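You operate a simulated robot arm through the tools that you are given. There is no shell and no other tool.

You are at the controls of a simulated robot arm. One attempt, no reset.

TASK
Put things in order on the front of the pink table. At the end: the purple coil is on the tall grey box; the black fan stands where the orange tall block stood; the pink jar stands where the purple coil stood; the orange tall block stands on top of the black transformer; whatever was shut is shut again. Leave all else as you found it, and nothing knocked over.

It is judged by the outcome, as a careful person would: the job done as asked, and still so three seconds after it is handed in. It fails if anything else is knocked over, pushed out of place, dropped, spilled or broken.

THE ROBOT
A 7-joint arm with a two-finger parallel gripper, fixed in place. Base frame: the origin is on the floor under the middle of its stand, x ahead of it, y to its left, z up; the work surface is at about z = 850. Readings come in mm, degrees, newtons and seconds.
With the tool pointing down near the work surface it reaches from about 100 to 640 mm from the base axis. Its first joint turns from -66.0 to 66.0 degrees. Payload 1.57 kg.
The TCP is the grasp point between the finger pads, 30 mm short of the fingertips. In the tool frame z runs along the fingers and y along their closing line. Largest opening 80 mm; finger width 17, thickness 12; the body of the gripper, 40 by 82 mm, starts 80 mm behind the TCP.
Orientation is that of the tool frame in the base frame, as a unit quaternion [w, x, y, z]. With the fingers straight down and closing along the base's y, the tool's x points along the base's -x, its y along +y and its z along -z.

THE INTERFACE
- The arm moves only by the tool arm_command. Its argument "plan" is text: rows parted by semicolons, each of 6 numbers parted by spaces: the shift along the tool's x, y, z in mm, then the turn, a rotation vector about the tool's x, y, z in degrees. In form: dx dy dz wx wy wz; .... A call has 1 to 20 rows; each row is the pose to reach, as a shift and turn from the pose commanded when the call began, along the tool's axes at that moment. "hand" is the finger opening in mm, from 0 to 80, set as the call begins (left out, the last holds). A row lasts 0.2 s, in which the tool goes at most 50 mm and 8.6 degrees; a call with a longer step from one row to the next is refused whole, and so is a gripper value outside its range. A pose out of reach is approached as far as the arm can. The call stops where the force on the tool passes 40 N (or 10 N more than at its start, if that is more) or the arm is blocked; 0.2 s more then pass. Each finger travels about 72 mm/s and halts on what it meets, pressing with about 31 N; the grip force reading is that of the motor and also rises with nothing between the fingers. The clock runs only during rows and for 0.2 s after the last one: add rows that repeat a pose to give the fingers time. The reply holds the time, the measured pose of the TCP, the force on the tool along the base axes, the opening and the grip force, in the units named above and with some noise, with the torque about the TCP (base axes, N m) and any sound that the robot's microphone picked up.
- Cameras (640 x 400 px; columns grow to the right, rows downward): "scene" is fixed at [72.7, 469.9, 1409.8]; the picture's right is [-0.38, -0.93, 0.00], its down [-0.67, 0.27, -0.69] and it looks along [0.64, -0.26, -0.72] (base axes); focal length 318 px, centre (320, 200). "wrist" rides on the gripper at [72, -7, -122] in the tool frame; the picture's right is [0.09, 1.00, 0.00], its down [-0.84, 0.08, -0.54] and it looks along [-0.54, 0.05, 0.84] (tool axes); focal length 238 px, centre (320, 200). There is no depth. A picture from a camera that has moved, and an enlarged one, comes with that camera's place and axes in the base frame and with its lens.
- snapshot(camera): a new picture of that camera. It takes no simulated time.
- zoom(camera, box): a new picture of the part [left, top, right, bottom] of that camera's present view, enlarged. It takes no simulated time.
- close_job(): hands the job in; it is judged then, once.

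Places have to be worked out from the pictures, the camera data and where the tool is seen. Open the gripper and draw the arm clear of the work before you hand the job in, unless the task says otherwise.

The tools are called after "Call:" by a JSON object that holds its "api" and its "payload". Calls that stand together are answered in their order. arm_command: Moves the arm, as the interface text tells. Its arguments: {"type":"object","properties":{"plan":{"type":"string"},"hand":{"type":"number"}},"required":["plan"]} The other tools are called the same way: snapshot (camera) takes a picture; zoom (camera, box) takes an enlarged picture of a part of a camera's view; close_job () hands the job in.

At the start:

```text
time_s: 0.0
tool_pos: [314.7, 228.6, 1174.4]
tcp_rot: [0.0, 0.0, 1.0, 0.0]
ft_force: [0.4, -0.7, 0.1]
torque: [-0.03, -0.01, -0.01]
opening: 80.1
grip_force: 0.0
```

scene: 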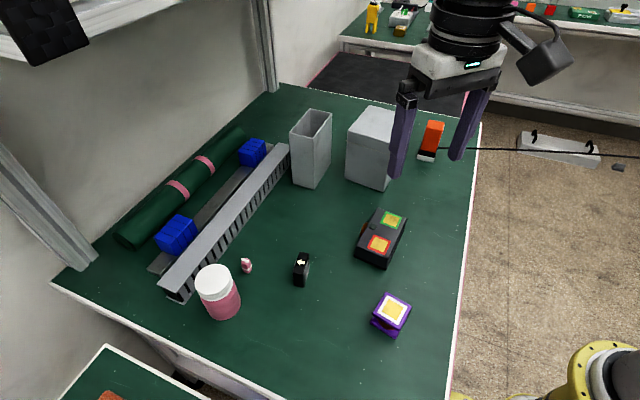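
wrist: 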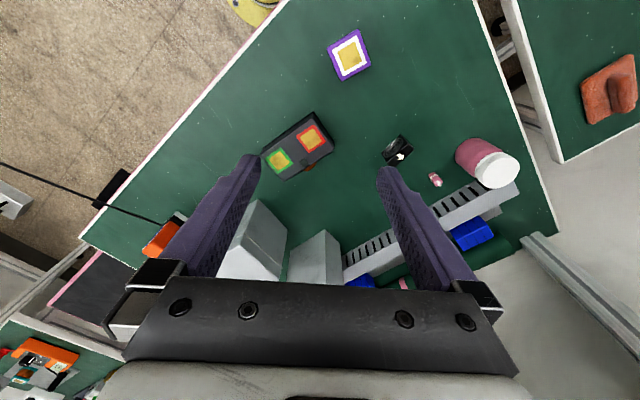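

The pictures show the table with several objects; I'll enlarge parts of the scene view to identify the coil, fan, jar, transformer, orange block and grey boxes before moving.

Call:
{"api": "zoom", "payload": {"camera": "scene", "box": [270, 80, 490, 218]}}

Call:
{"api": "zoom", "payload": {"camera": "scene", "box": [180, 190, 440, 352]}}

Call:
{"api": "zoom", "payload": {"camera": "wrist", "box": [240, 20, 540, 208]}}

Call:
{"api": "zoom", "payload": {"camera": "wrist", "box": [80, 180, 340, 342]}}

```text
2.90 times, centred on (380, 149) of scene
camera zoom: at [72.7, 469.9, 1409.8], right [-0.38, -0.93, 0.0], down [-0.67, 0.27, -0.69], along [0.64, -0.26, -0.72], focal length 923 px, centre (146, 348)
```

zoom: 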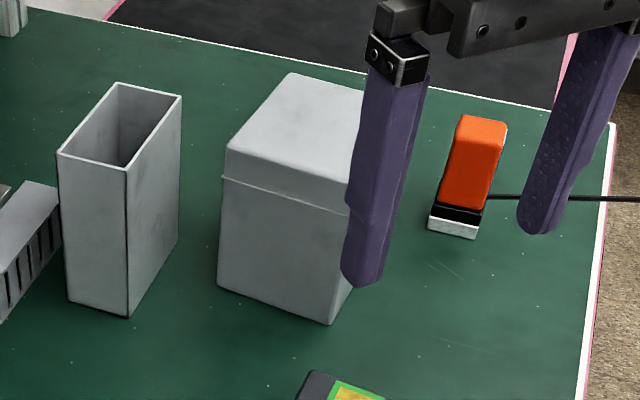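

```text
2.46 times, centred on (310, 271) of scene
camera zoom: at [72.7, 469.9, 1409.8], right [-0.38, -0.93, 0.0], down [-0.67, 0.27, -0.69], along [0.64, -0.26, -0.72], focal length 784 px, centre (345, 25)
```

zoom: 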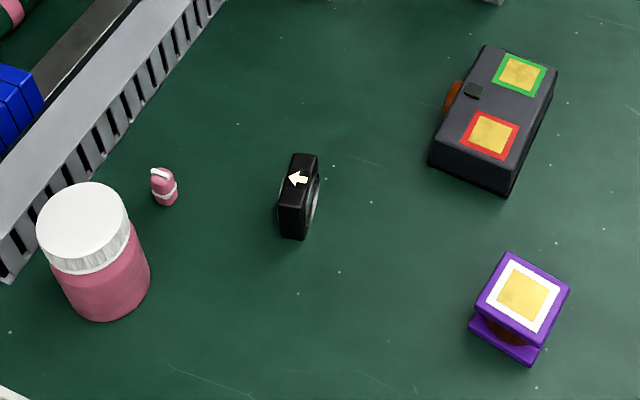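

```text
2.13 times, centred on (390, 114) of wrist
camera zoom: at [241.6, 221.2, 1295.8], right [-0.09, 1.0, 0.0], down [0.84, 0.08, 0.54], along [0.54, 0.05, -0.84], focal length 507 px, centre (171, 383)
```

zoom: 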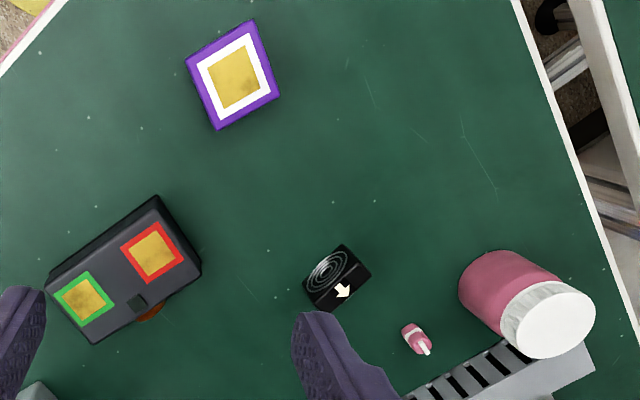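

```text
2.46 times, centred on (210, 261) of wrist
camera zoom: at [241.6, 221.2, 1295.8], right [-0.09, 1.0, 0.0], down [0.84, 0.08, 0.54], along [0.54, 0.05, -0.84], focal length 587 px, centre (591, 50)
```

zoom: 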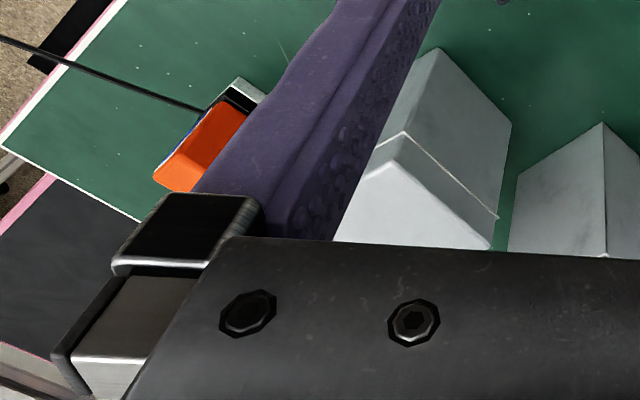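

The coil sits near (248,265), transformer near (399,190), fan near (393,378), jar near (387,531), orange block near (605,-69), and the lidded grey box is about 145 mm tall. I'll move high toward the orange block for a closer look at it and the cable beside it.

Call:
{"api": "arm_command", "payload": {"plan": "-17 -42 0 0 0 0; -34 -84 0 0 0 0; -51 -126 0 0 0 0; -68 -168 0 0 0 0; -85 -210 0 0 0 0; -102 -252 0 0 0 0; -115 -289 0 0 0 0; -115 -289 0 0 0 0", "hand": 80}}

```text
time_s: 1.8
tool_pos: [429.5, -61.3, 1174.6]
tcp_rot: [0.0, 0.0, 1.0, 0.0]
ft_force: [0.5, -0.5, 0.0]
torque: [-0.03, -0.01, 0.04]
opening: 80.1
grip_force: 0.0
```

The arm is above the right-hand area; I'll take pictures from both cameras to look at the orange block, the cable and the boxes.

Call:
{"api": "snapshot", "payload": {"camera": "scene"}}

Call:
{"api": "snapshot", "payload": {"camera": "wrist"}}

Call:
{"api": "zoom", "payload": {"camera": "wrist", "box": [220, 60, 420, 185]}}

```text
taken
```

scene: 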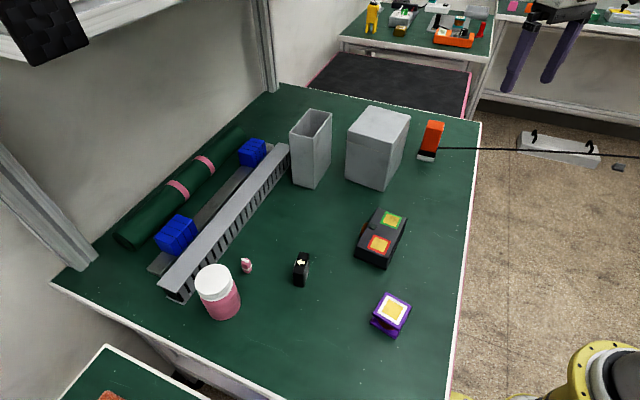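

```text
taken
camera wrist: at [356.3, -68.6, 1296.1], right [-0.09, 1.0, 0.0], down [0.84, 0.08, 0.54], along [0.54, 0.05, -0.84], focal length 238 px, centre (320, 200)
```

wrist: 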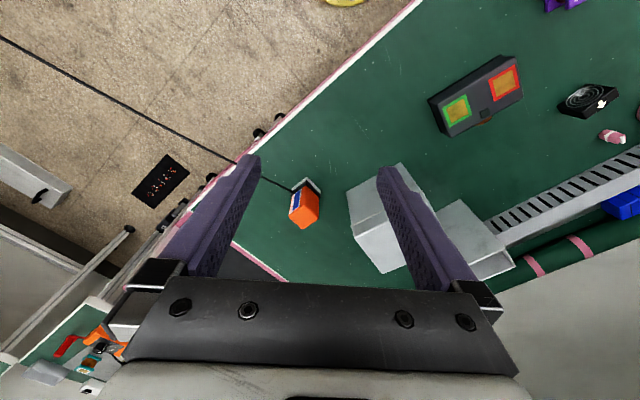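

```text
3.20 times, centred on (320, 122) of wrist
camera zoom: at [356.3, -68.6, 1296.1], right [-0.09, 1.0, 0.0], down [0.84, 0.08, 0.54], along [0.54, 0.05, -0.84], focal length 763 px, centre (320, 448)
```

zoom: 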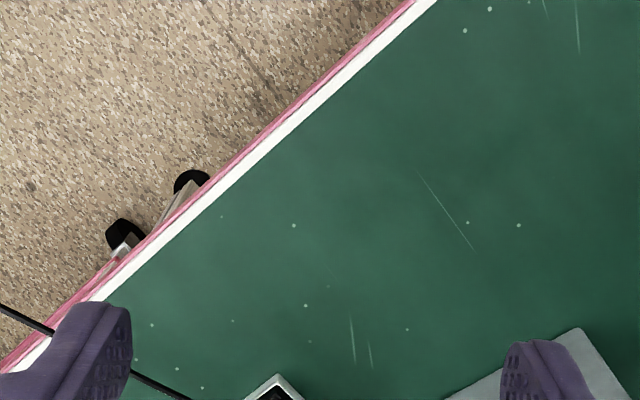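

The orange block is now clear of the arm in the scene view; a thin dark line runs up to it. I'll enlarge both views around it.

Call:
{"api": "zoom", "payload": {"camera": "scene", "box": [390, 100, 490, 180]}}

Call:
{"api": "zoom", "payload": {"camera": "wrist", "box": [250, 150, 370, 240]}}

Call:
{"api": "zoom", "payload": {"camera": "scene", "box": [480, 110, 640, 210]}}

Call:
{"api": "zoom", "payload": {"camera": "scene", "box": [280, 90, 420, 200]}}

```text
5.00 times, centred on (440, 140) of scene
camera zoom: at [72.8, 469.9, 1409.8], right [-0.38, -0.93, 0.0], down [-0.67, 0.27, -0.69], along [0.64, -0.26, -0.72], focal length 1592 px, centre (-280, 500)
```

zoom: 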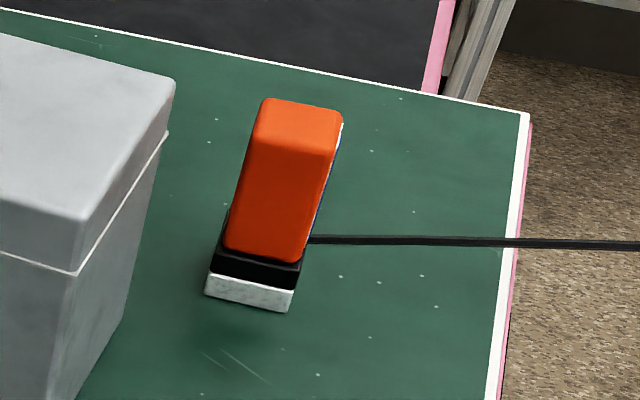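

```text
4.44 times, centred on (310, 195) of wrist
camera zoom: at [356.3, -68.6, 1296.1], right [-0.09, 1.0, 0.0], down [0.84, 0.08, 0.54], along [0.54, 0.05, -0.84], focal length 1059 px, centre (364, 222)
```

zoom: 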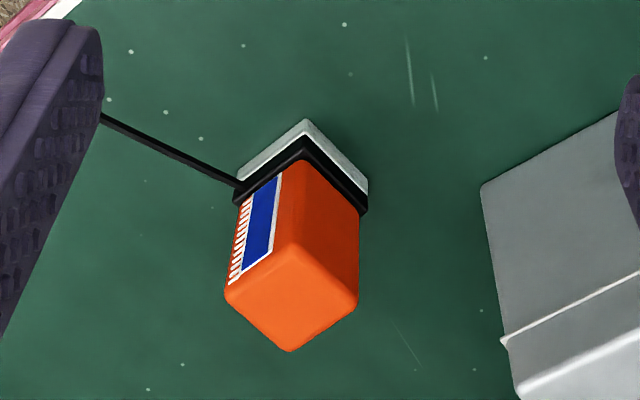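

```text
4.00 times, centred on (560, 160) of scene
camera zoom: at [72.8, 469.9, 1409.8], right [-0.38, -0.93, 0.0], down [-0.67, 0.27, -0.69], along [0.64, -0.26, -0.72], focal length 1274 px, centre (-640, 360)
```

zoom: 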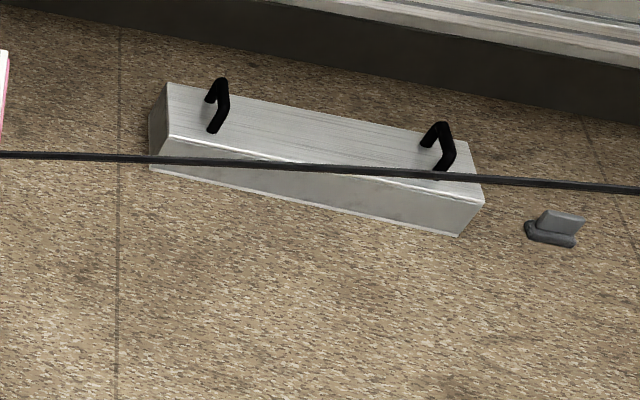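

```text
3.64 times, centred on (350, 145) of scene
camera zoom: at [72.8, 469.9, 1409.8], right [-0.38, -0.93, 0.0], down [-0.67, 0.27, -0.69], along [0.64, -0.26, -0.72], focal length 1158 px, centre (211, 400)
```

zoom: 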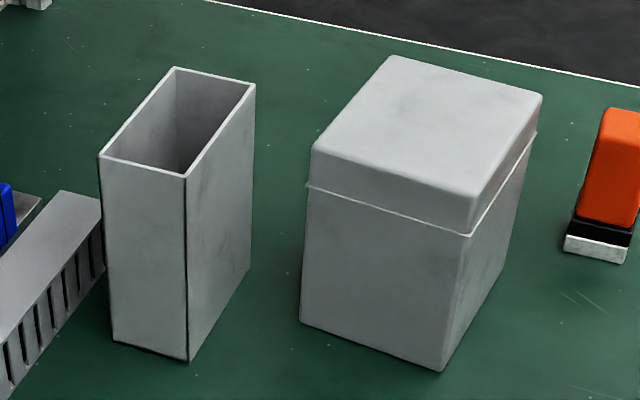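

The orange block is about 40 mm square and 105 mm tall at roughly (615,-75), with a thin horizontal cable ending at its black collar. I'll start with the coil, which is about 50 mm square, centred near (250,265) and turned about 33.5°. First I move above it with the gripper turned to match.

Call:
{"api": "arm_command", "payload": {"plan": "20 36 0 0 0 -4; 40 73 0 0 0 -8; 60 109 0 0 0 -12; 80 145 0 0 0 -16; 100 181 0 0 0 -20; 120 218 0 0 0 -24; 140 254 0 0 0 -28; 160 290 0 0 0 -32; 179.5 326.3 0 0 0 -33.5; 179.5 326.3 35 0 0 -33.5; 179.5 326.3 70 0 0 -33.5; 179.5 326.3 70 0 0 -33.5", "hand": 80}}

Call:
{"api": "snapshot", "payload": {"camera": "wrist"}}

Call:
{"api": "snapshot", "payload": {"camera": "scene"}}

```text
time_s: 4.4
tool_pos: [250.6, 264.3, 1103.6]
tcp_rot: [0.0, -0.287, 0.958, 0.0]
ft_force: [0.1, -0.4, 0.1]
torque: [-0.03, -0.01, -0.01]
opening: 80.0
grip_force: 0.0
```

```text
taken
camera wrist: at [192.8, 219.4, 1225.7], right [-0.63, 0.78, 0.0], down [0.66, 0.53, 0.54], along [0.42, 0.34, -0.84], focal length 238 px, centre (320, 200)
```

wrist: 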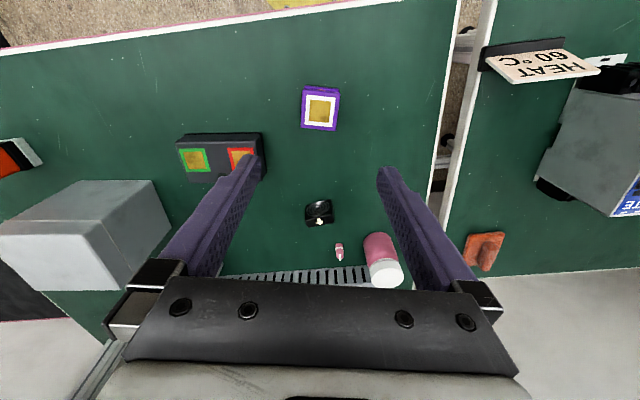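

```text
taken
```

scene: 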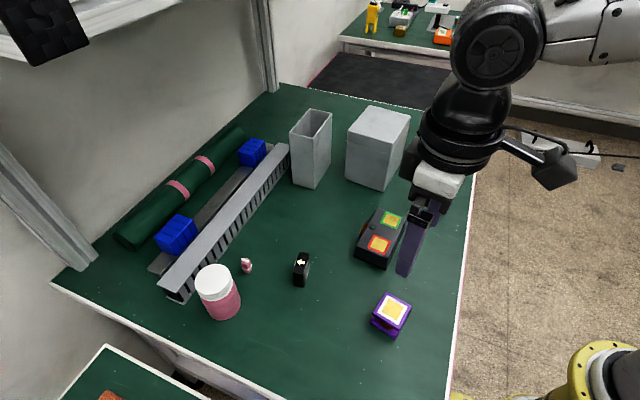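

The gripper is now over the coil and its edges line up with the picture. I'll enlarge the coil, transformer, fan and jar to measure them more exactly.

Call:
{"api": "zoom", "payload": {"camera": "wrist", "box": [280, 70, 360, 150]}}

Call:
{"api": "zoom", "payload": {"camera": "wrist", "box": [160, 110, 280, 200]}}

Call:
{"api": "zoom", "payload": {"camera": "wrist", "box": [290, 180, 430, 290]}}

Call:
{"api": "zoom", "payload": {"camera": "wrist", "box": [0, 130, 200, 300]}}

```text
5.00 times, centred on (320, 110) of wrist
camera zoom: at [192.8, 219.4, 1225.7], right [-0.63, 0.78, 0.0], down [0.66, 0.53, 0.54], along [0.42, 0.34, -0.84], focal length 1192 px, centre (320, 650)
```

zoom: 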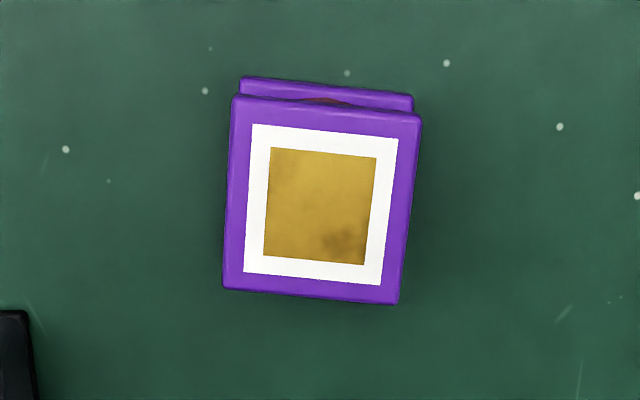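

```text
4.44 times, centred on (220, 155) of wrist
camera zoom: at [192.8, 219.4, 1225.7], right [-0.63, 0.78, 0.0], down [0.66, 0.53, 0.54], along [0.42, 0.34, -0.84], focal length 1059 px, centre (764, 400)
```

zoom: 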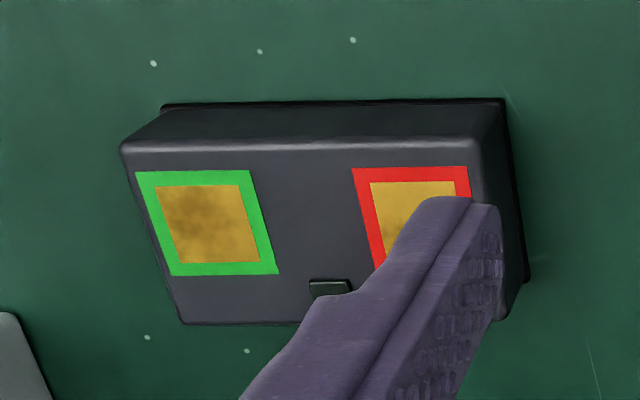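

```text
3.64 times, centred on (360, 235) of wrist
camera zoom: at [192.8, 219.4, 1225.7], right [-0.63, 0.78, 0.0], down [0.66, 0.53, 0.54], along [0.42, 0.34, -0.84], focal length 867 px, centre (174, 73)
```

zoom: 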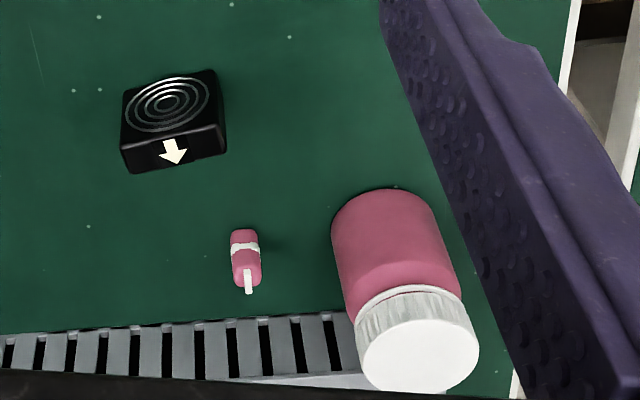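

```text
2.35 times, centred on (100, 215) of wrist
camera zoom: at [192.8, 219.4, 1225.7], right [-0.63, 0.78, 0.0], down [0.66, 0.53, 0.54], along [0.42, 0.34, -0.84], focal length 561 px, centre (838, 165)
```

zoom: 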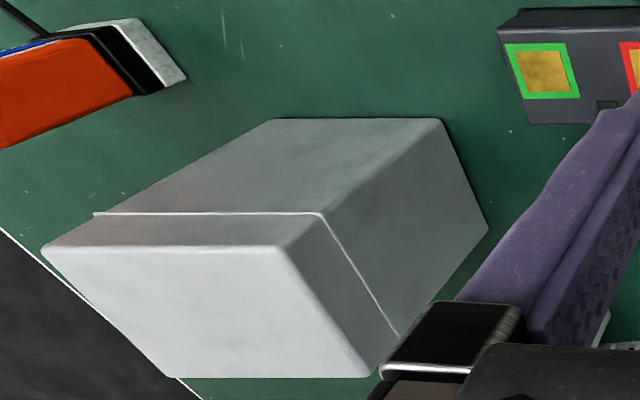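

The coil measures about 50 mm square and 32–37 mm tall, centred at (250.5,266), and the gripper is aligned with it. I'll descend with open fingers around it, keeping the tips just above the table.

Call:
{"api": "arm_command", "payload": {"plan": "0 0 40 0 0 0; 0 0 80 0 0 0; 0 0 120 0 0 0; 0 0 155 0 0 0; 0 0 185 0 0 0; 0 0 203 0 0 0; 0 0 217 0 0 0; 0 0 217 0 0 0", "hand": 80}}

Call:
{"api": "snapshot", "payload": {"camera": "wrist"}}

Call:
{"api": "snapshot", "payload": {"camera": "scene"}}

```text
time_s: 6.2
tool_pos: [250.0, 264.5, 886.2]
tcp_rot: [0.001, -0.288, 0.958, 0.0]
ft_force: [0.1, 0.6, -0.3]
torque: [-0.02, -0.01, -0.01]
opening: 80.1
grip_force: 0.1
```

```text
taken
camera wrist: at [192.9, 219.6, 1008.3], right [-0.63, 0.78, 0.0], down [0.66, 0.53, 0.54], along [0.42, 0.34, -0.84], focal length 238 px, centre (320, 200)
```

wrist: 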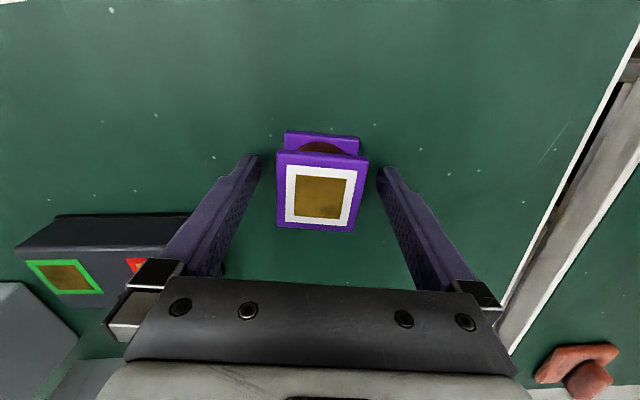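

```text
taken
```

scene: 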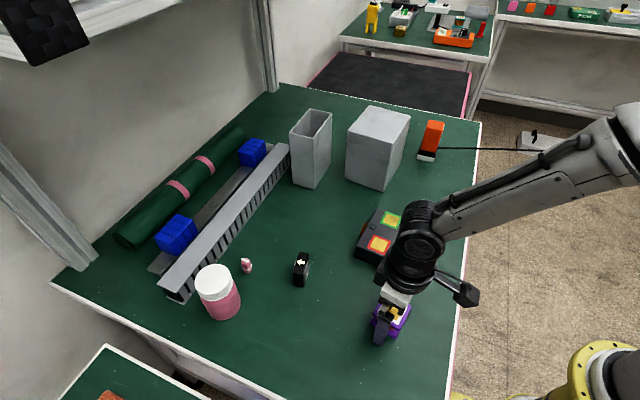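

The coil is centred between the fingers. I'll close on it and wait for the grip to settle.

Call:
{"api": "arm_command", "payload": {"plan": "0 0 0 0 0 0; 0 0 0 0 0 0; 0 0 0 0 0 0; 0 0 0 0 0 0; 0 0 0 0 0 0", "hand": 30}}

```text
time_s: 7.4
tool_pos: [250.0, 264.9, 887.0]
tcp_rot: [0.0, -0.288, 0.958, 0.0]
ft_force: [0.2, 0.1, -0.4]
torque: [-0.03, 0.02, 0.0]
opening: 49.9
grip_force: 31.0
```

The fingers hold the coil at 49.9 mm with 31 N. I'll lift it straight up 220 mm and check it is held.

Call:
{"api": "arm_command", "payload": {"plan": "0 0 -10 0 0 0; 0 0 -40 0 0 0; 0 0 -80 0 0 0; 0 0 -120 0 0 0; 0 0 -160 0 0 0; 0 0 -195 0 0 0; 0 0 -220 0 0 0; 0 0 -220 0 0 0"}}

Call:
{"api": "snapshot", "payload": {"camera": "wrist"}}

```text
time_s: 9.2
tool_pos: [249.6, 265.3, 1106.4]
tcp_rot: [-0.001, -0.288, 0.958, -0.001]
ft_force: [0.7, -0.3, -2.0]
torque: [-0.05, 0.03, 0.01]
opening: 49.8
grip_force: 30.9
```

```text
taken
camera wrist: at [193.3, 220.4, 1229.3], right [-0.63, 0.78, 0.0], down [0.66, 0.53, 0.54], along [0.42, 0.34, -0.84], focal length 238 px, centre (320, 200)
```

wrist: 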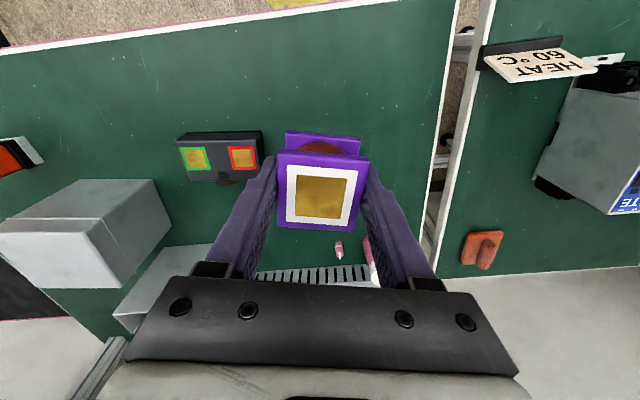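

The coil is held (about 0.2 kg). I'll carry it at this height to above the lidded grey box, centre about (615,97), turning slightly to match the box.

Call:
{"api": "arm_command", "payload": {"plan": "-17.7 -28.4 0 0 0 -0.5; -35.3 -56.9 0 0 0 -1; -53 -85.3 0 0 0 -1.5; -70.6 -113.7 0 0 0 -2; -88.3 -142.2 0 0 0 -2.5; -106 -170.6 0 0 0 -3; -123.6 -199 0 0 0 -3.5; -141.3 -227.5 0 0 0 -4; -158.9 -255.9 0 0 0 -4.5; -176.6 -284.3 0 0 0 -5; -194.2 -312.8 0 0 0 -5.5; -211.9 -341.2 0 0 0 -5.5; -211.9 -341.2 0 0 0 -5.5"}}

Call:
{"api": "snapshot", "payload": {"camera": "wrist"}}

Call:
{"api": "snapshot", "payload": {"camera": "scene"}}

```text
time_s: 12.0
tool_pos: [587.1, 92.4, 1092.6]
tcp_rot: [0.0, -0.334, 0.943, 0.0]
ft_force: [0.1, 0.2, -1.9]
torque: [0.0, 0.01, 0.01]
opening: 49.6
grip_force: 31.1
out of reach, approached as far as the arm can: row 11, 12, 13
```

```text
taken
camera wrist: at [535.1, 42.9, 1215.2], right [-0.7, 0.72, 0.0], down [0.6, 0.59, 0.54], along [0.39, 0.38, -0.84], focal length 238 px, centre (320, 200)
```

wrist: 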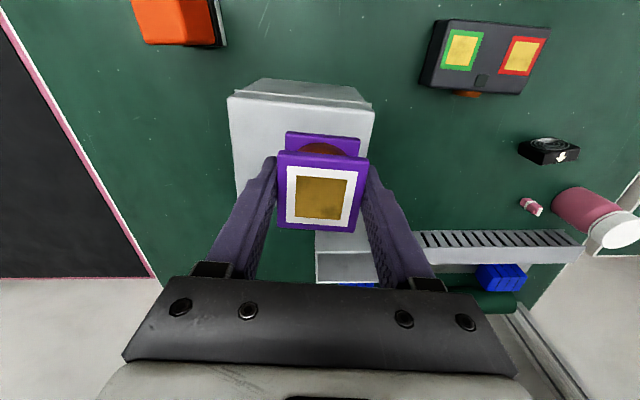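

```text
taken
```

scene: 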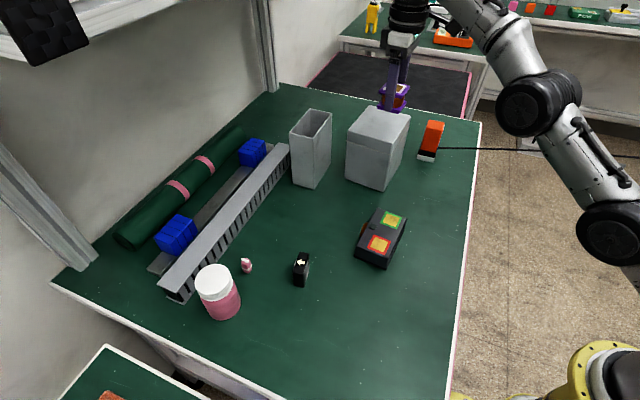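

The arm reached its radial limit at (587,92) at this height; lower down it can reach further. I'll lower a little while stepping back slightly, to see what is reachable.

Call:
{"api": "arm_command", "payload": {"plan": "6 5 10 0 0 0; 11.7 9.4 20 0 0 0; 11.7 9.4 30 0 0 0; 11.7 9.4 30 0 0 0"}}

```text
time_s: 13.0
tool_pos: [572.4, 93.5, 1063.3]
tcp_rot: [0.0, -0.335, 0.942, 0.0]
ft_force: [0.3, -0.1, -0.9]
torque: [0.02, -0.05, -0.05]
opening: 49.5
grip_force: 31.3
```

The command now starts from the actual pose. I'll move out toward (612,96) while lowering slightly to about 1045.

Call:
{"api": "arm_command", "payload": {"plan": "-6 -4 6 0 0 0; -12 -8 12 0 0 0; -18 -13 18 0 0 0; -25 -18 18 0 0 0; -32.3 -23 18 0 0 0; -32.3 -23 18 0 0 0"}}

Call:
{"api": "snapshot", "payload": {"camera": "wrist"}}

Call:
{"api": "zoom", "payload": {"camera": "scene", "box": [330, 50, 450, 200]}}

```text
time_s: 14.4
tool_pos: [608.4, 94.3, 1044.0]
tcp_rot: [0.0, -0.334, 0.943, 0.0]
ft_force: [0.4, 0.1, -2.4]
torque: [0.03, 0.03, -0.01]
opening: 49.7
grip_force: 30.9
out of reach, approached as far as the arm can: row 5, 6
```

```text
taken
camera wrist: at [556.2, 44.2, 1165.7], right [-0.7, 0.72, 0.0], down [0.6, 0.59, 0.54], along [0.39, 0.38, -0.84], focal length 238 px, centre (320, 200)
```

wrist: 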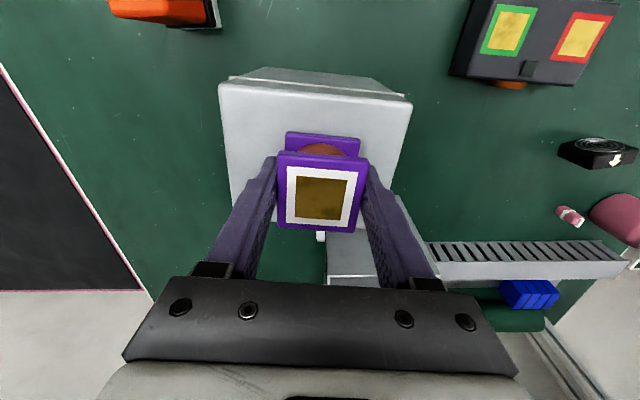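

```text
2.67 times, centred on (390, 125) of scene
camera zoom: at [72.8, 469.9, 1409.8], right [-0.38, -0.93, 0.0], down [-0.67, 0.27, -0.69], along [0.64, -0.26, -0.72], focal length 849 px, centre (133, 400)
```

zoom: 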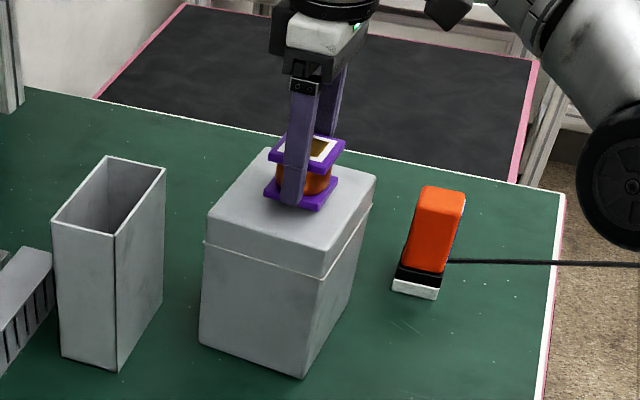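

The coil hovers about 10 mm over the lid, well inside its edges. I'll lower in small steps and watch the force.

Call:
{"api": "arm_command", "payload": {"plan": "0 0 3 0 0 0; 0 0 6 0 0 0; 0 0 8 0 0 0; 0 0 8 0 0 0"}}

Call:
{"api": "zoom", "payload": {"camera": "scene", "box": [350, 80, 430, 150]}}

```text
time_s: 15.4
tool_pos: [608.2, 93.9, 1036.4]
tcp_rot: [0.001, -0.334, 0.943, 0.0]
ft_force: [-0.5, -0.1, 1.2]
torque: [0.08, 0.02, 0.04]
opening: 49.7
grip_force: 30.8
```

```text
5.71 times, centred on (390, 115) of scene
camera zoom: at [72.7, 469.9, 1409.9], right [-0.38, -0.93, 0.0], down [-0.67, 0.27, -0.69], along [0.64, -0.26, -0.72], focal length 1820 px, centre (-80, 686)
```

zoom: 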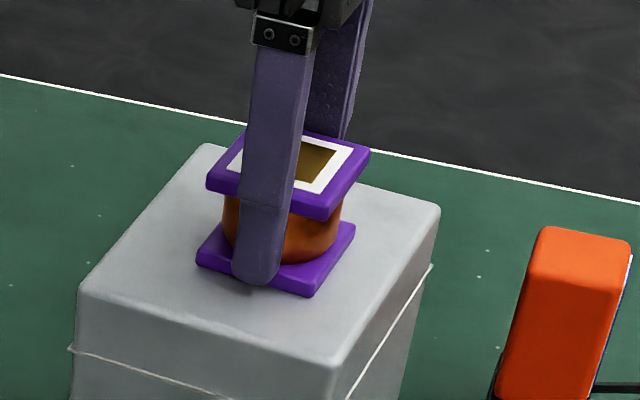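

The vertical force changed from -2.4 to +1.2 N, which suggests first contact. I'll lower 1 mm more to confirm.

Call:
{"api": "arm_command", "payload": {"plan": "0 0 0.5 0 0 0; 0 0 1 0 0 0; 0 0 1 0 0 0"}}

```text
time_s: 16.2
tool_pos: [607.7, 94.4, 1035.0]
tcp_rot: [0.002, -0.334, 0.943, -0.001]
ft_force: [0.0, -2.4, 10.2]
torque: [-0.01, 0.26, -0.01]
opening: 49.7
grip_force: 30.5
```

Contact is confirmed at 10 N. I'll ease up 0.7 mm, open the fingers, wait, then lift straight up.

Call:
{"api": "arm_command", "payload": {"plan": "0 0 -0.7 0 0 0; 0 0 -0.7 0 0 0"}}

Call:
{"api": "arm_command", "payload": {"plan": "0 0 0 0 0 0; 0 0 0 0 0 0; 0 0 0 0 0 0; 0 0 0 0 0 0", "hand": 78}}

Call:
{"api": "arm_command", "payload": {"plan": "0 0 -10 0 0 0; 0 0 -25 0 0 0; 5 4 -45 0 0 0; 15 12 -65 0 0 0; 40 32 -80 0 0 0; 40 32 -80 0 0 0"}}

Call:
{"api": "snapshot", "payload": {"camera": "scene"}}

Call:
{"api": "snapshot", "payload": {"camera": "wrist"}}

```text
time_s: 16.8
tool_pos: [608.6, 94.6, 1037.1]
tcp_rot: [0.001, -0.334, 0.943, -0.001]
ft_force: [2.3, -0.9, 9.9]
torque: [-0.01, 0.07, -0.03]
opening: 49.8
grip_force: 30.8
```

```text
time_s: 17.8
tool_pos: [607.8, 94.8, 1034.8]
tcp_rot: [0.0, -0.334, 0.943, 0.0]
ft_force: [0.1, -0.6, -0.6]
torque: [0.0, 0.02, 0.0]
opening: 77.8
grip_force: 0.0
```

```text
time_s: 19.2
tool_pos: [557.2, 94.9, 1115.0]
tcp_rot: [0.0, -0.334, 0.943, 0.0]
ft_force: [0.1, -0.5, -0.5]
torque: [0.0, -0.01, -0.04]
opening: 78.3
grip_force: 0.1
out of reach, approached as far as the arm can: row 2, 3, 4
```

```text
taken
```

scene: 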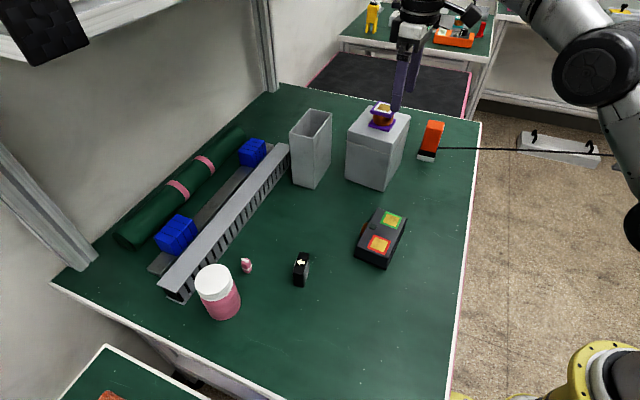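

```text
taken
camera wrist: at [504.4, 44.3, 1238.0], right [-0.7, 0.72, 0.0], down [0.6, 0.59, 0.54], along [0.39, 0.38, -0.84], focal length 238 px, centre (320, 200)
```

wrist: 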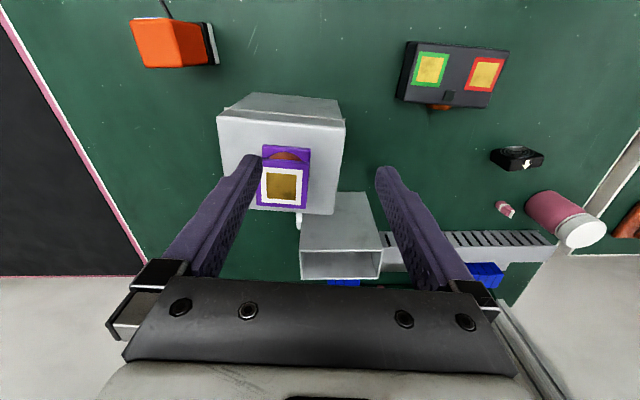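

The coil stands flat on the lid and the box is undisturbed. Next is the jar, which I estimate at (388,533), about 86 mm tall and right at the reach limit (radius 659). I'll move to a viewing pose near it with the gripper turned radially.

Call:
{"api": "arm_command", "payload": {"plan": "-1 41 3.5 0 0 -1.5; -2 82 7 0 0 -3; -3 123 10.5 0 0 -4.5; -4 164 14 0 0 -6; -5 205 17.5 0 0 -7.5; -6 246 21 0 0 -9; -7 287 24.5 0 0 -10.5; -8 328 28 0 0 -12; -9 369 31.5 0 0 -13.5; -9.4 410.4 35 0 0 -14.9; -9.4 410.4 35 0 0 -14.9", "hand": 80}}

Call:
{"api": "snapshot", "payload": {"camera": "wrist"}}

Call:
{"api": "snapshot", "payload": {"camera": "scene"}}

```text
time_s: 21.6
tool_pos: [305.4, 420.8, 1080.2]
tcp_rot: [0.0, -0.453, 0.892, 0.0]
ft_force: [0.6, 0.2, -0.7]
torque: [0.0, 0.04, 0.01]
opening: 79.9
grip_force: 0.1
```

```text
taken
camera wrist: at [267.9, 358.0, 1203.3], right [-0.86, 0.51, 0.0], down [0.43, 0.72, 0.54], along [0.28, 0.47, -0.84], focal length 238 px, centre (320, 200)
```

wrist: 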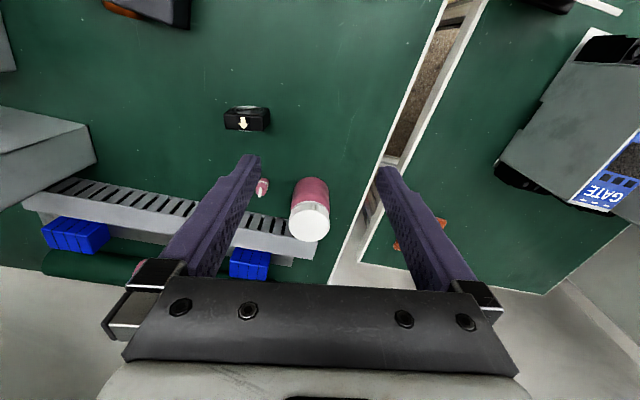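

```text
taken
```

scene: 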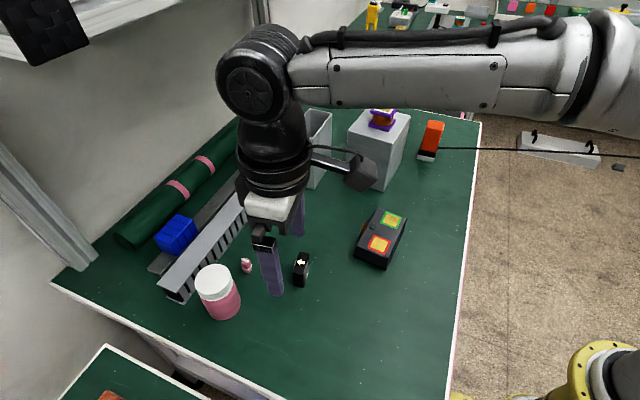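

The jar, the small pink item and the slotted channel are all in the wrist view. I'll enlarge them to measure.

Call:
{"api": "zoom", "payload": {"camera": "wrist", "box": [240, 160, 360, 260]}}

Call:
{"api": "zoom", "payload": {"camera": "wrist", "box": [200, 90, 300, 150]}}

Call:
{"api": "zoom", "payload": {"camera": "scene", "box": [150, 230, 310, 340]}}

```text
4.00 times, centred on (300, 210) of wrist
camera zoom: at [267.9, 358.0, 1203.3], right [-0.86, 0.51, 0.0], down [0.43, 0.72, 0.54], along [0.28, 0.47, -0.84], focal length 953 px, centre (400, 160)
```

zoom: 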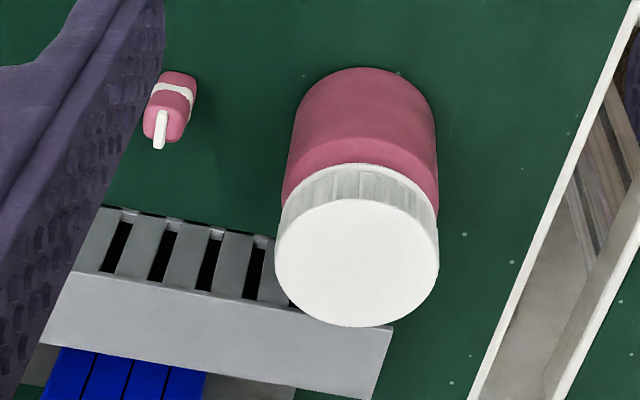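

```text
6.40 times, centred on (250, 120) of wrist
camera zoom: at [267.9, 358.0, 1203.3], right [-0.86, 0.51, 0.0], down [0.43, 0.72, 0.54], along [0.28, 0.47, -0.84], focal length 1525 px, centre (768, 712)
```

zoom: 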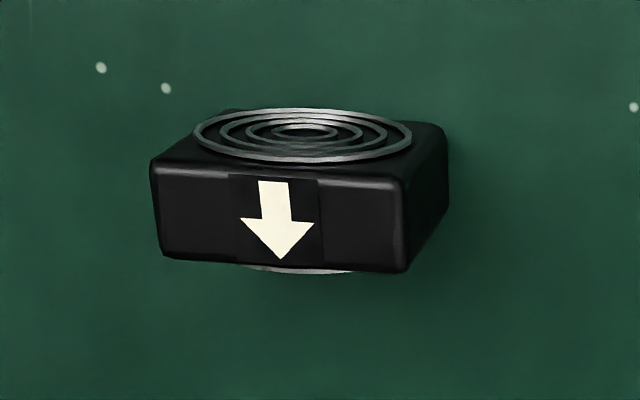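

```text
3.64 times, centred on (230, 285) of scene
camera zoom: at [72.7, 469.9, 1409.8], right [-0.38, -0.93, 0.0], down [-0.67, 0.27, -0.69], along [0.64, -0.26, -0.72], focal length 1158 px, centre (647, -109)
```

zoom: 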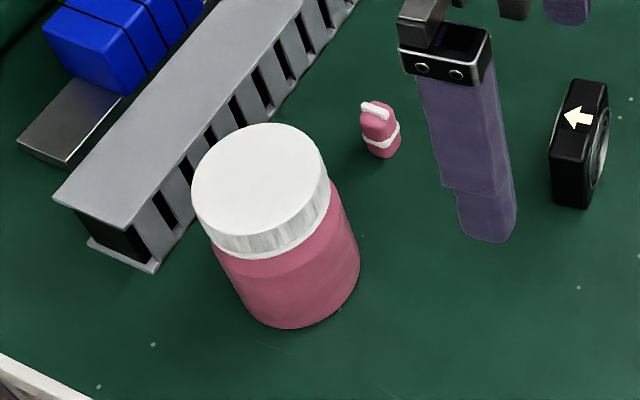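

The jar is about 60 mm across; I need to know whether the lid is wider than the body, so I'll enlarge that further.

Call:
{"api": "zoom", "payload": {"camera": "wrist", "box": [280, 170, 340, 245]}}

Call:
{"api": "zoom", "payload": {"camera": "scene", "box": [190, 255, 250, 330]}}

```text
5.33 times, centred on (310, 208) of wrist
camera zoom: at [267.9, 358.0, 1203.3], right [-0.86, 0.51, 0.0], down [0.43, 0.72, 0.54], along [0.28, 0.47, -0.84], focal length 1271 px, centre (373, 160)
```

zoom: 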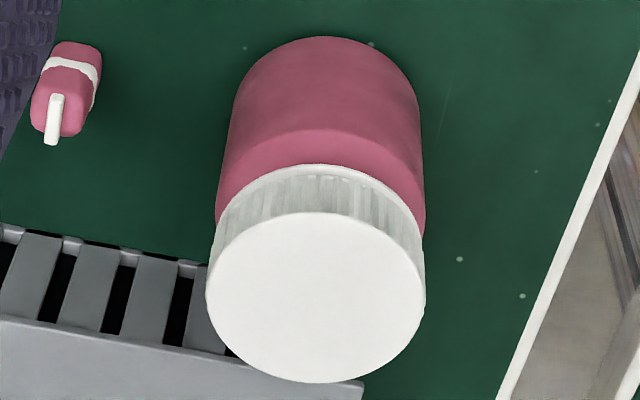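

```text
5.33 times, centred on (220, 292) of scene
camera zoom: at [72.7, 469.9, 1409.8], right [-0.38, -0.93, 0.0], down [-0.67, 0.27, -0.69], along [0.64, -0.26, -0.72], focal length 1698 px, centre (853, -293)
```

zoom: 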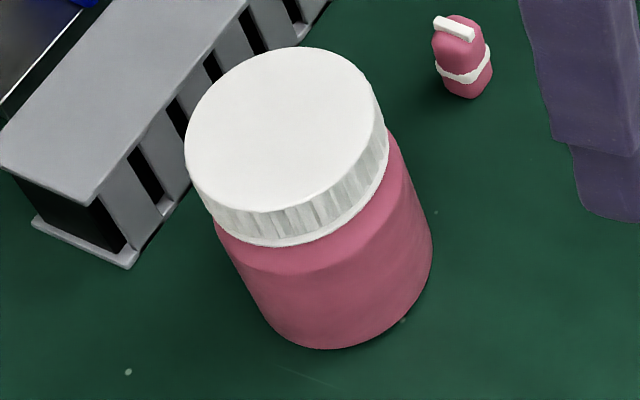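

Body and lid are nearly the same width (about 60 mm), with the centre at roughly (390,533). To reach it I'll tilt the tool 12° outward about the closing axis and move to above the jar with tips still about 35 mm above the lid.

Call:
{"api": "arm_command", "payload": {"plan": "-20 0 0 0 -6 0; -40 0 20 0 -12 0; -65 -1 40 0 -12 0; -90 -1.5 55 0 -12 0; -115 -2 70 0 -12 0; -140.5 -2.1 80 0 -12 0; -140.5 -2.1 80 0 -12 0", "hand": 80}}

Call:
{"api": "snapshot", "payload": {"camera": "wrist"}}

Call:
{"api": "snapshot", "payload": {"camera": "scene"}}

```text
time_s: 23.2
tool_pos: [391.4, 530.7, 1000.0]
tcp_rot: [0.093, -0.451, 0.886, 0.047]
ft_force: [0.1, 0.1, 1.0]
torque: [-0.01, 0.0, -0.02]
opening: 80.0
grip_force: 0.1
```

```text
taken
camera wrist: at [339.3, 449.9, 1104.8], right [-0.86, 0.51, -0.02], down [0.35, 0.62, 0.7], along [0.37, 0.6, -0.71], focal length 238 px, centre (320, 200)
```

wrist: 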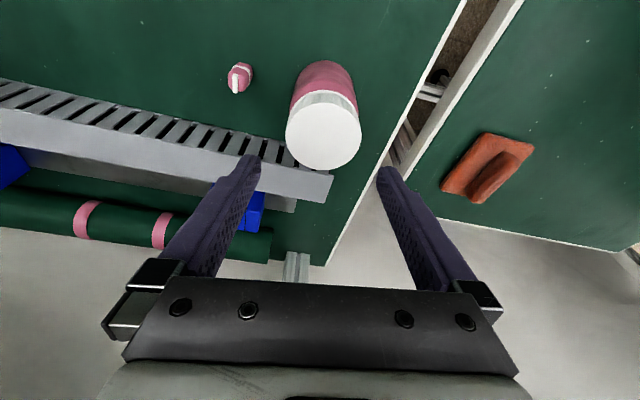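

```text
taken
```

scene: 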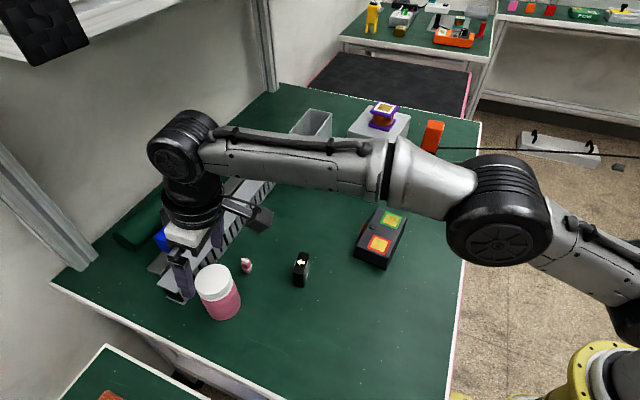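

The TCP is at (391.4,530.7,1000), and in the wrist view the jar lies on the vertical below it to within a few mm. I'll descend vertically 112 mm with the tilt kept, fingers open on both sides of the jar.

Call:
{"api": "arm_command", "payload": {"plan": "5.2 0 24.4 0 0 0; 10.4 0 48.9 0 0 0; 14.6 0 68.5 0 0 0; 18.7 0 88 0 0 0; 21.4 0 100.7 0 0 0; 23.3 0 109.5 0 0 0; 23.3 0 109.5 0 0 0", "hand": 80}}

Call:
{"api": "snapshot", "payload": {"camera": "wrist"}}

Call:
{"api": "zoom", "payload": {"camera": "scene", "box": [140, 180, 340, 340]}}

```text
time_s: 24.8
tool_pos: [391.6, 532.1, 888.8]
tcp_rot: [0.094, -0.45, 0.887, 0.047]
ft_force: [0.9, 0.0, -1.2]
torque: [0.02, 0.01, 0.01]
opening: 79.9
grip_force: 0.0
```

```text
taken
camera wrist: at [339.3, 450.4, 992.1], right [-0.86, 0.51, -0.02], down [0.35, 0.62, 0.7], along [0.37, 0.6, -0.71], focal length 238 px, centre (320, 200)
```

wrist: 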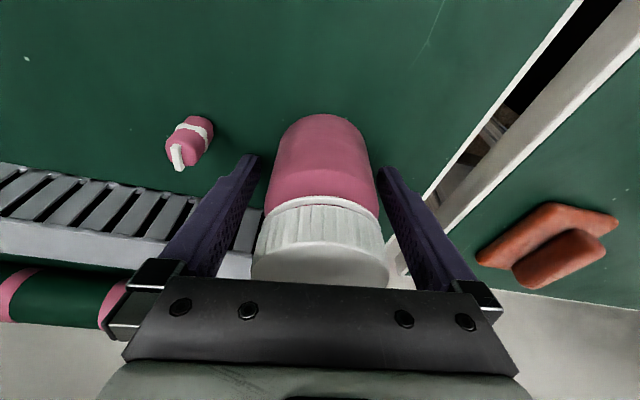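

```text
2.50 times, centred on (240, 260) of scene
camera zoom: at [72.7, 469.9, 1409.8], right [-0.38, -0.93, 0.0], down [-0.67, 0.27, -0.69], along [0.64, -0.26, -0.72], focal length 796 px, centre (520, 50)
```

zoom: 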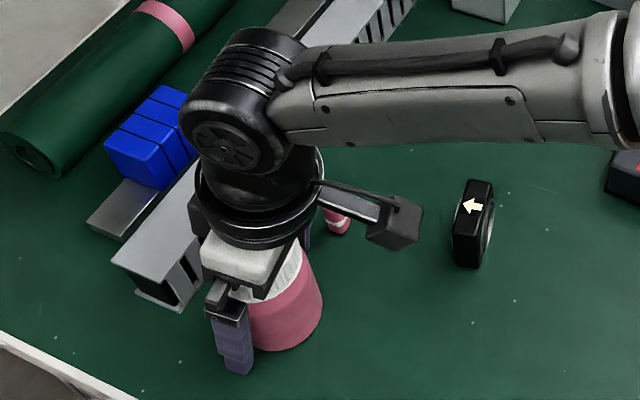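

The jar sits centred between the open fingers and nothing is touching. I'll close on it.

Call:
{"api": "arm_command", "payload": {"plan": "0 0 0 0 0 0; 0 0 0 0 0 0; 0 0 0 0 0 0; 0 0 0 0 0 0; 0 0 0 0 0 0", "hand": 40}}

Call:
{"api": "snapshot", "payload": {"camera": "wrist"}}

```text
time_s: 26.0
tool_pos: [390.9, 531.8, 887.4]
tcp_rot: [0.093, -0.451, 0.887, 0.047]
ft_force: [0.6, 0.5, 0.3]
torque: [-0.01, -0.03, -0.01]
opening: 58.9
grip_force: 30.8
```

```text
taken
camera wrist: at [339.3, 450.5, 992.3], right [-0.86, 0.51, -0.02], down [0.35, 0.62, 0.7], along [0.37, 0.6, -0.71], focal length 238 px, centre (320, 200)
```

wrist: 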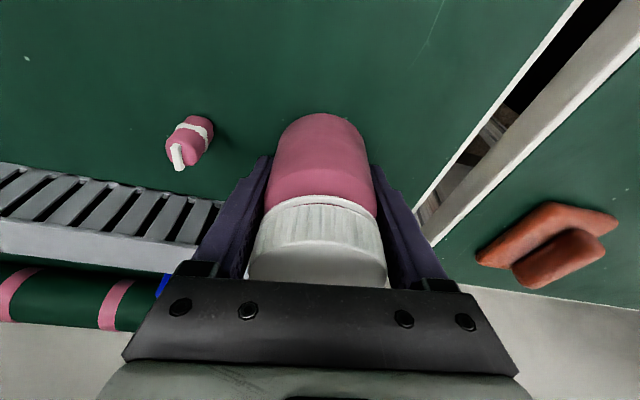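

The jar is gripped at 58.9 mm. I'll lift it 20 mm first and check that the whole jar comes up.

Call:
{"api": "arm_command", "payload": {"plan": "-1 0 -4.9 0 0 0; -2.1 0 -9.8 0 0 0; -3.1 0 -14.7 0 0 0; -4.2 0 -19.6 0 0 0; -4.2 0 -19.6 0 0 0"}}

Call:
{"api": "snapshot", "payload": {"camera": "wrist"}}

Call:
{"api": "zoom", "payload": {"camera": "scene", "box": [170, 230, 290, 340]}}

```text
time_s: 27.2
tool_pos: [391.5, 532.3, 909.1]
tcp_rot: [0.093, -0.45, 0.887, 0.047]
ft_force: [-0.1, -0.7, -1.7]
torque: [0.03, 0.02, 0.0]
opening: 58.6
grip_force: 30.2
```

```text
taken
camera wrist: at [339.6, 450.7, 1013.2], right [-0.86, 0.51, -0.02], down [0.35, 0.62, 0.7], along [0.37, 0.6, -0.71], focal length 238 px, centre (320, 200)
```

wrist: 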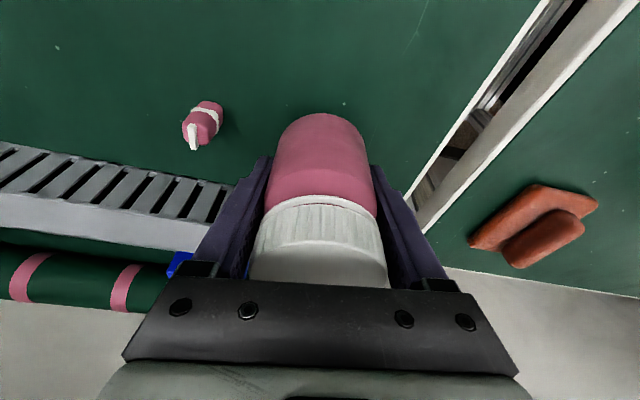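

```text
3.64 times, centred on (230, 285) of scene
camera zoom: at [72.8, 469.9, 1409.8], right [-0.38, -0.93, 0.0], down [-0.67, 0.27, -0.69], along [0.64, -0.26, -0.72], focal length 1158 px, centre (647, -109)
```

zoom: 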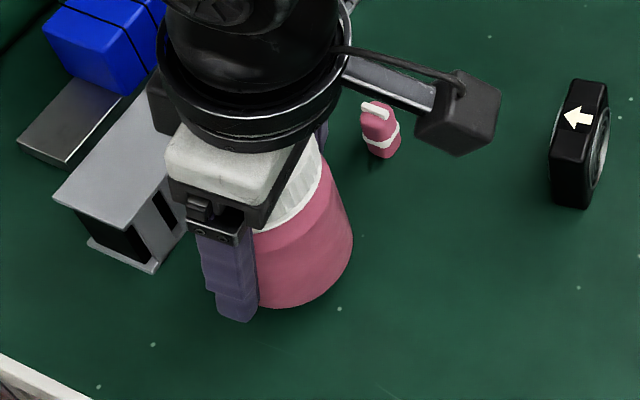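

The whole jar lifts cleanly. I'll raise it to about z=1000 and carry it, still upright, to above the coil's old spot (250.5,266).

Call:
{"api": "arm_command", "payload": {"plan": "-6.2 0 -29.3 0 0 0; -12.5 0 -58.7 0 0 0; -18.9 0 -89 0 0 0; 17.3 -5.4 -96.7 0 0 0; 53.6 -10.8 -104.4 0 0 0; 89.8 -16.2 -112.1 0 0 0; 126 -21.6 -119.9 0 0 0; 162.3 -27 -127.6 0 0 0; 198.5 -32.4 -135.3 0 0 0; 234.8 -37.8 -143 0 0 0; 271 -43.2 -150.7 0 0 0; 271 -43.2 -150.7 0 0 0"}}

Call:
{"api": "snapshot", "payload": {"camera": "wrist"}}

Call:
{"api": "snapshot", "payload": {"camera": "scene"}}

```text
time_s: 29.8
tool_pos: [251.1, 267.7, 999.4]
tcp_rot: [0.093, -0.451, 0.886, 0.048]
ft_force: [0.3, 0.2, -0.8]
torque: [0.0, 0.02, 0.01]
opening: 58.7
grip_force: 30.8
```

```text
taken
camera wrist: at [199.4, 186.1, 1103.7], right [-0.86, 0.51, -0.02], down [0.35, 0.62, 0.7], along [0.37, 0.6, -0.71], focal length 238 px, centre (320, 200)
```

wrist: 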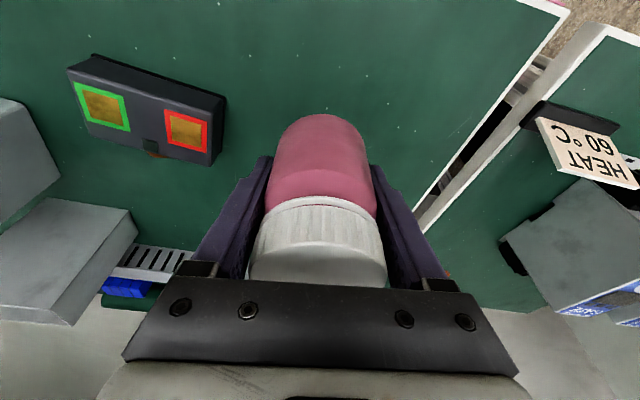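

```text
taken
```

scene: 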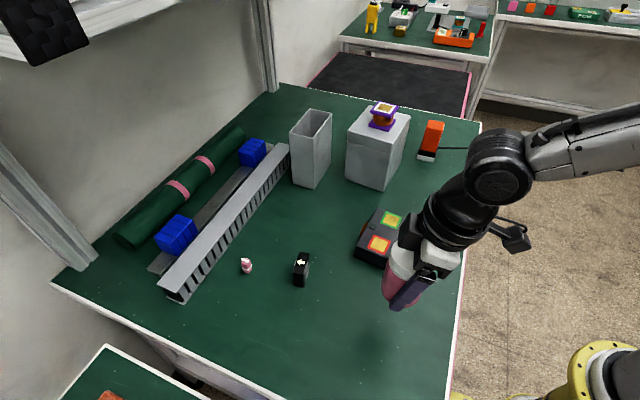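

The jar is above the coil's old place at (251,268). I'll lower it to about 5 mm above the table.

Call:
{"api": "arm_command", "payload": {"plan": "6.2 0 29.3 0 0 0; 12.5 0 58.7 0 0 0; 17.7 0 83.1 0 0 0; 20.8 0 97.8 0 0 0; 21.8 0 102.7 0 0 0; 21.8 0 102.7 0 0 0"}}

Call:
{"api": "zoom", "payload": {"camera": "scene", "box": [340, 240, 460, 350]}}

```text
time_s: 31.2
tool_pos: [250.1, 267.8, 894.5]
tcp_rot: [0.093, -0.451, 0.886, 0.048]
ft_force: [-1.1, -0.5, -1.6]
torque: [0.03, 0.03, 0.01]
opening: 59.0
grip_force: 31.0
```

```text
3.64 times, centred on (400, 295) of scene
camera zoom: at [72.8, 469.9, 1409.8], right [-0.38, -0.93, 0.0], down [-0.67, 0.27, -0.69], along [0.64, -0.26, -0.72], focal length 1158 px, centre (29, -146)
```

zoom: 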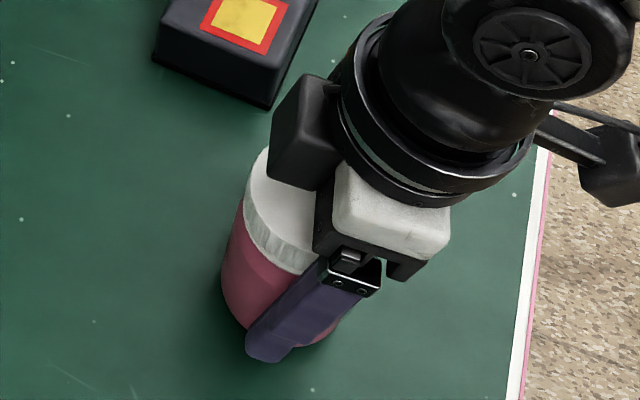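

The jar is just above the table. I'll go down in 1 to 2 mm steps and watch the vertical force.

Call:
{"api": "arm_command", "payload": {"plan": "0.4 0 2 0 0 0; 0.8 0 3.9 0 0 0; 1 0 4.9 0 0 0; 1 0 4.9 0 0 0"}}

```text
time_s: 32.2
tool_pos: [251.7, 266.7, 889.8]
tcp_rot: [0.093, -0.451, 0.887, 0.048]
ft_force: [0.0, 0.1, -1.4]
torque: [0.03, 0.02, 0.01]
opening: 58.5
grip_force: 30.5
```

Still carrying the weight at z=889.8, so no contact yet. I'll lower another 1.5 mm.

Call:
{"api": "arm_command", "payload": {"plan": "0.2 0 0.8 0 0 0; 0.3 0 1.5 0 0 0; 0.3 0 1.5 0 0 0"}}

```text
time_s: 33.0
tool_pos: [250.3, 266.2, 888.0]
tcp_rot: [0.094, -0.451, 0.886, 0.048]
ft_force: [-0.6, 0.5, -0.9]
torque: [-0.02, -0.06, 0.02]
opening: 58.9
grip_force: 31.3
```

Still no clear contact; I'll lower another 1 mm.

Call:
{"api": "arm_command", "payload": {"plan": "0.1 0 0.5 0 0 0; 0.2 0 1 0 0 0; 0.2 0 1 0 0 0"}}

```text
time_s: 33.8
tool_pos: [251.4, 266.4, 888.1]
tcp_rot: [0.094, -0.451, 0.886, 0.048]
ft_force: [-1.8, -1.4, 7.5]
torque: [-0.17, -0.03, -0.01]
opening: 58.7
grip_force: 31.0
```

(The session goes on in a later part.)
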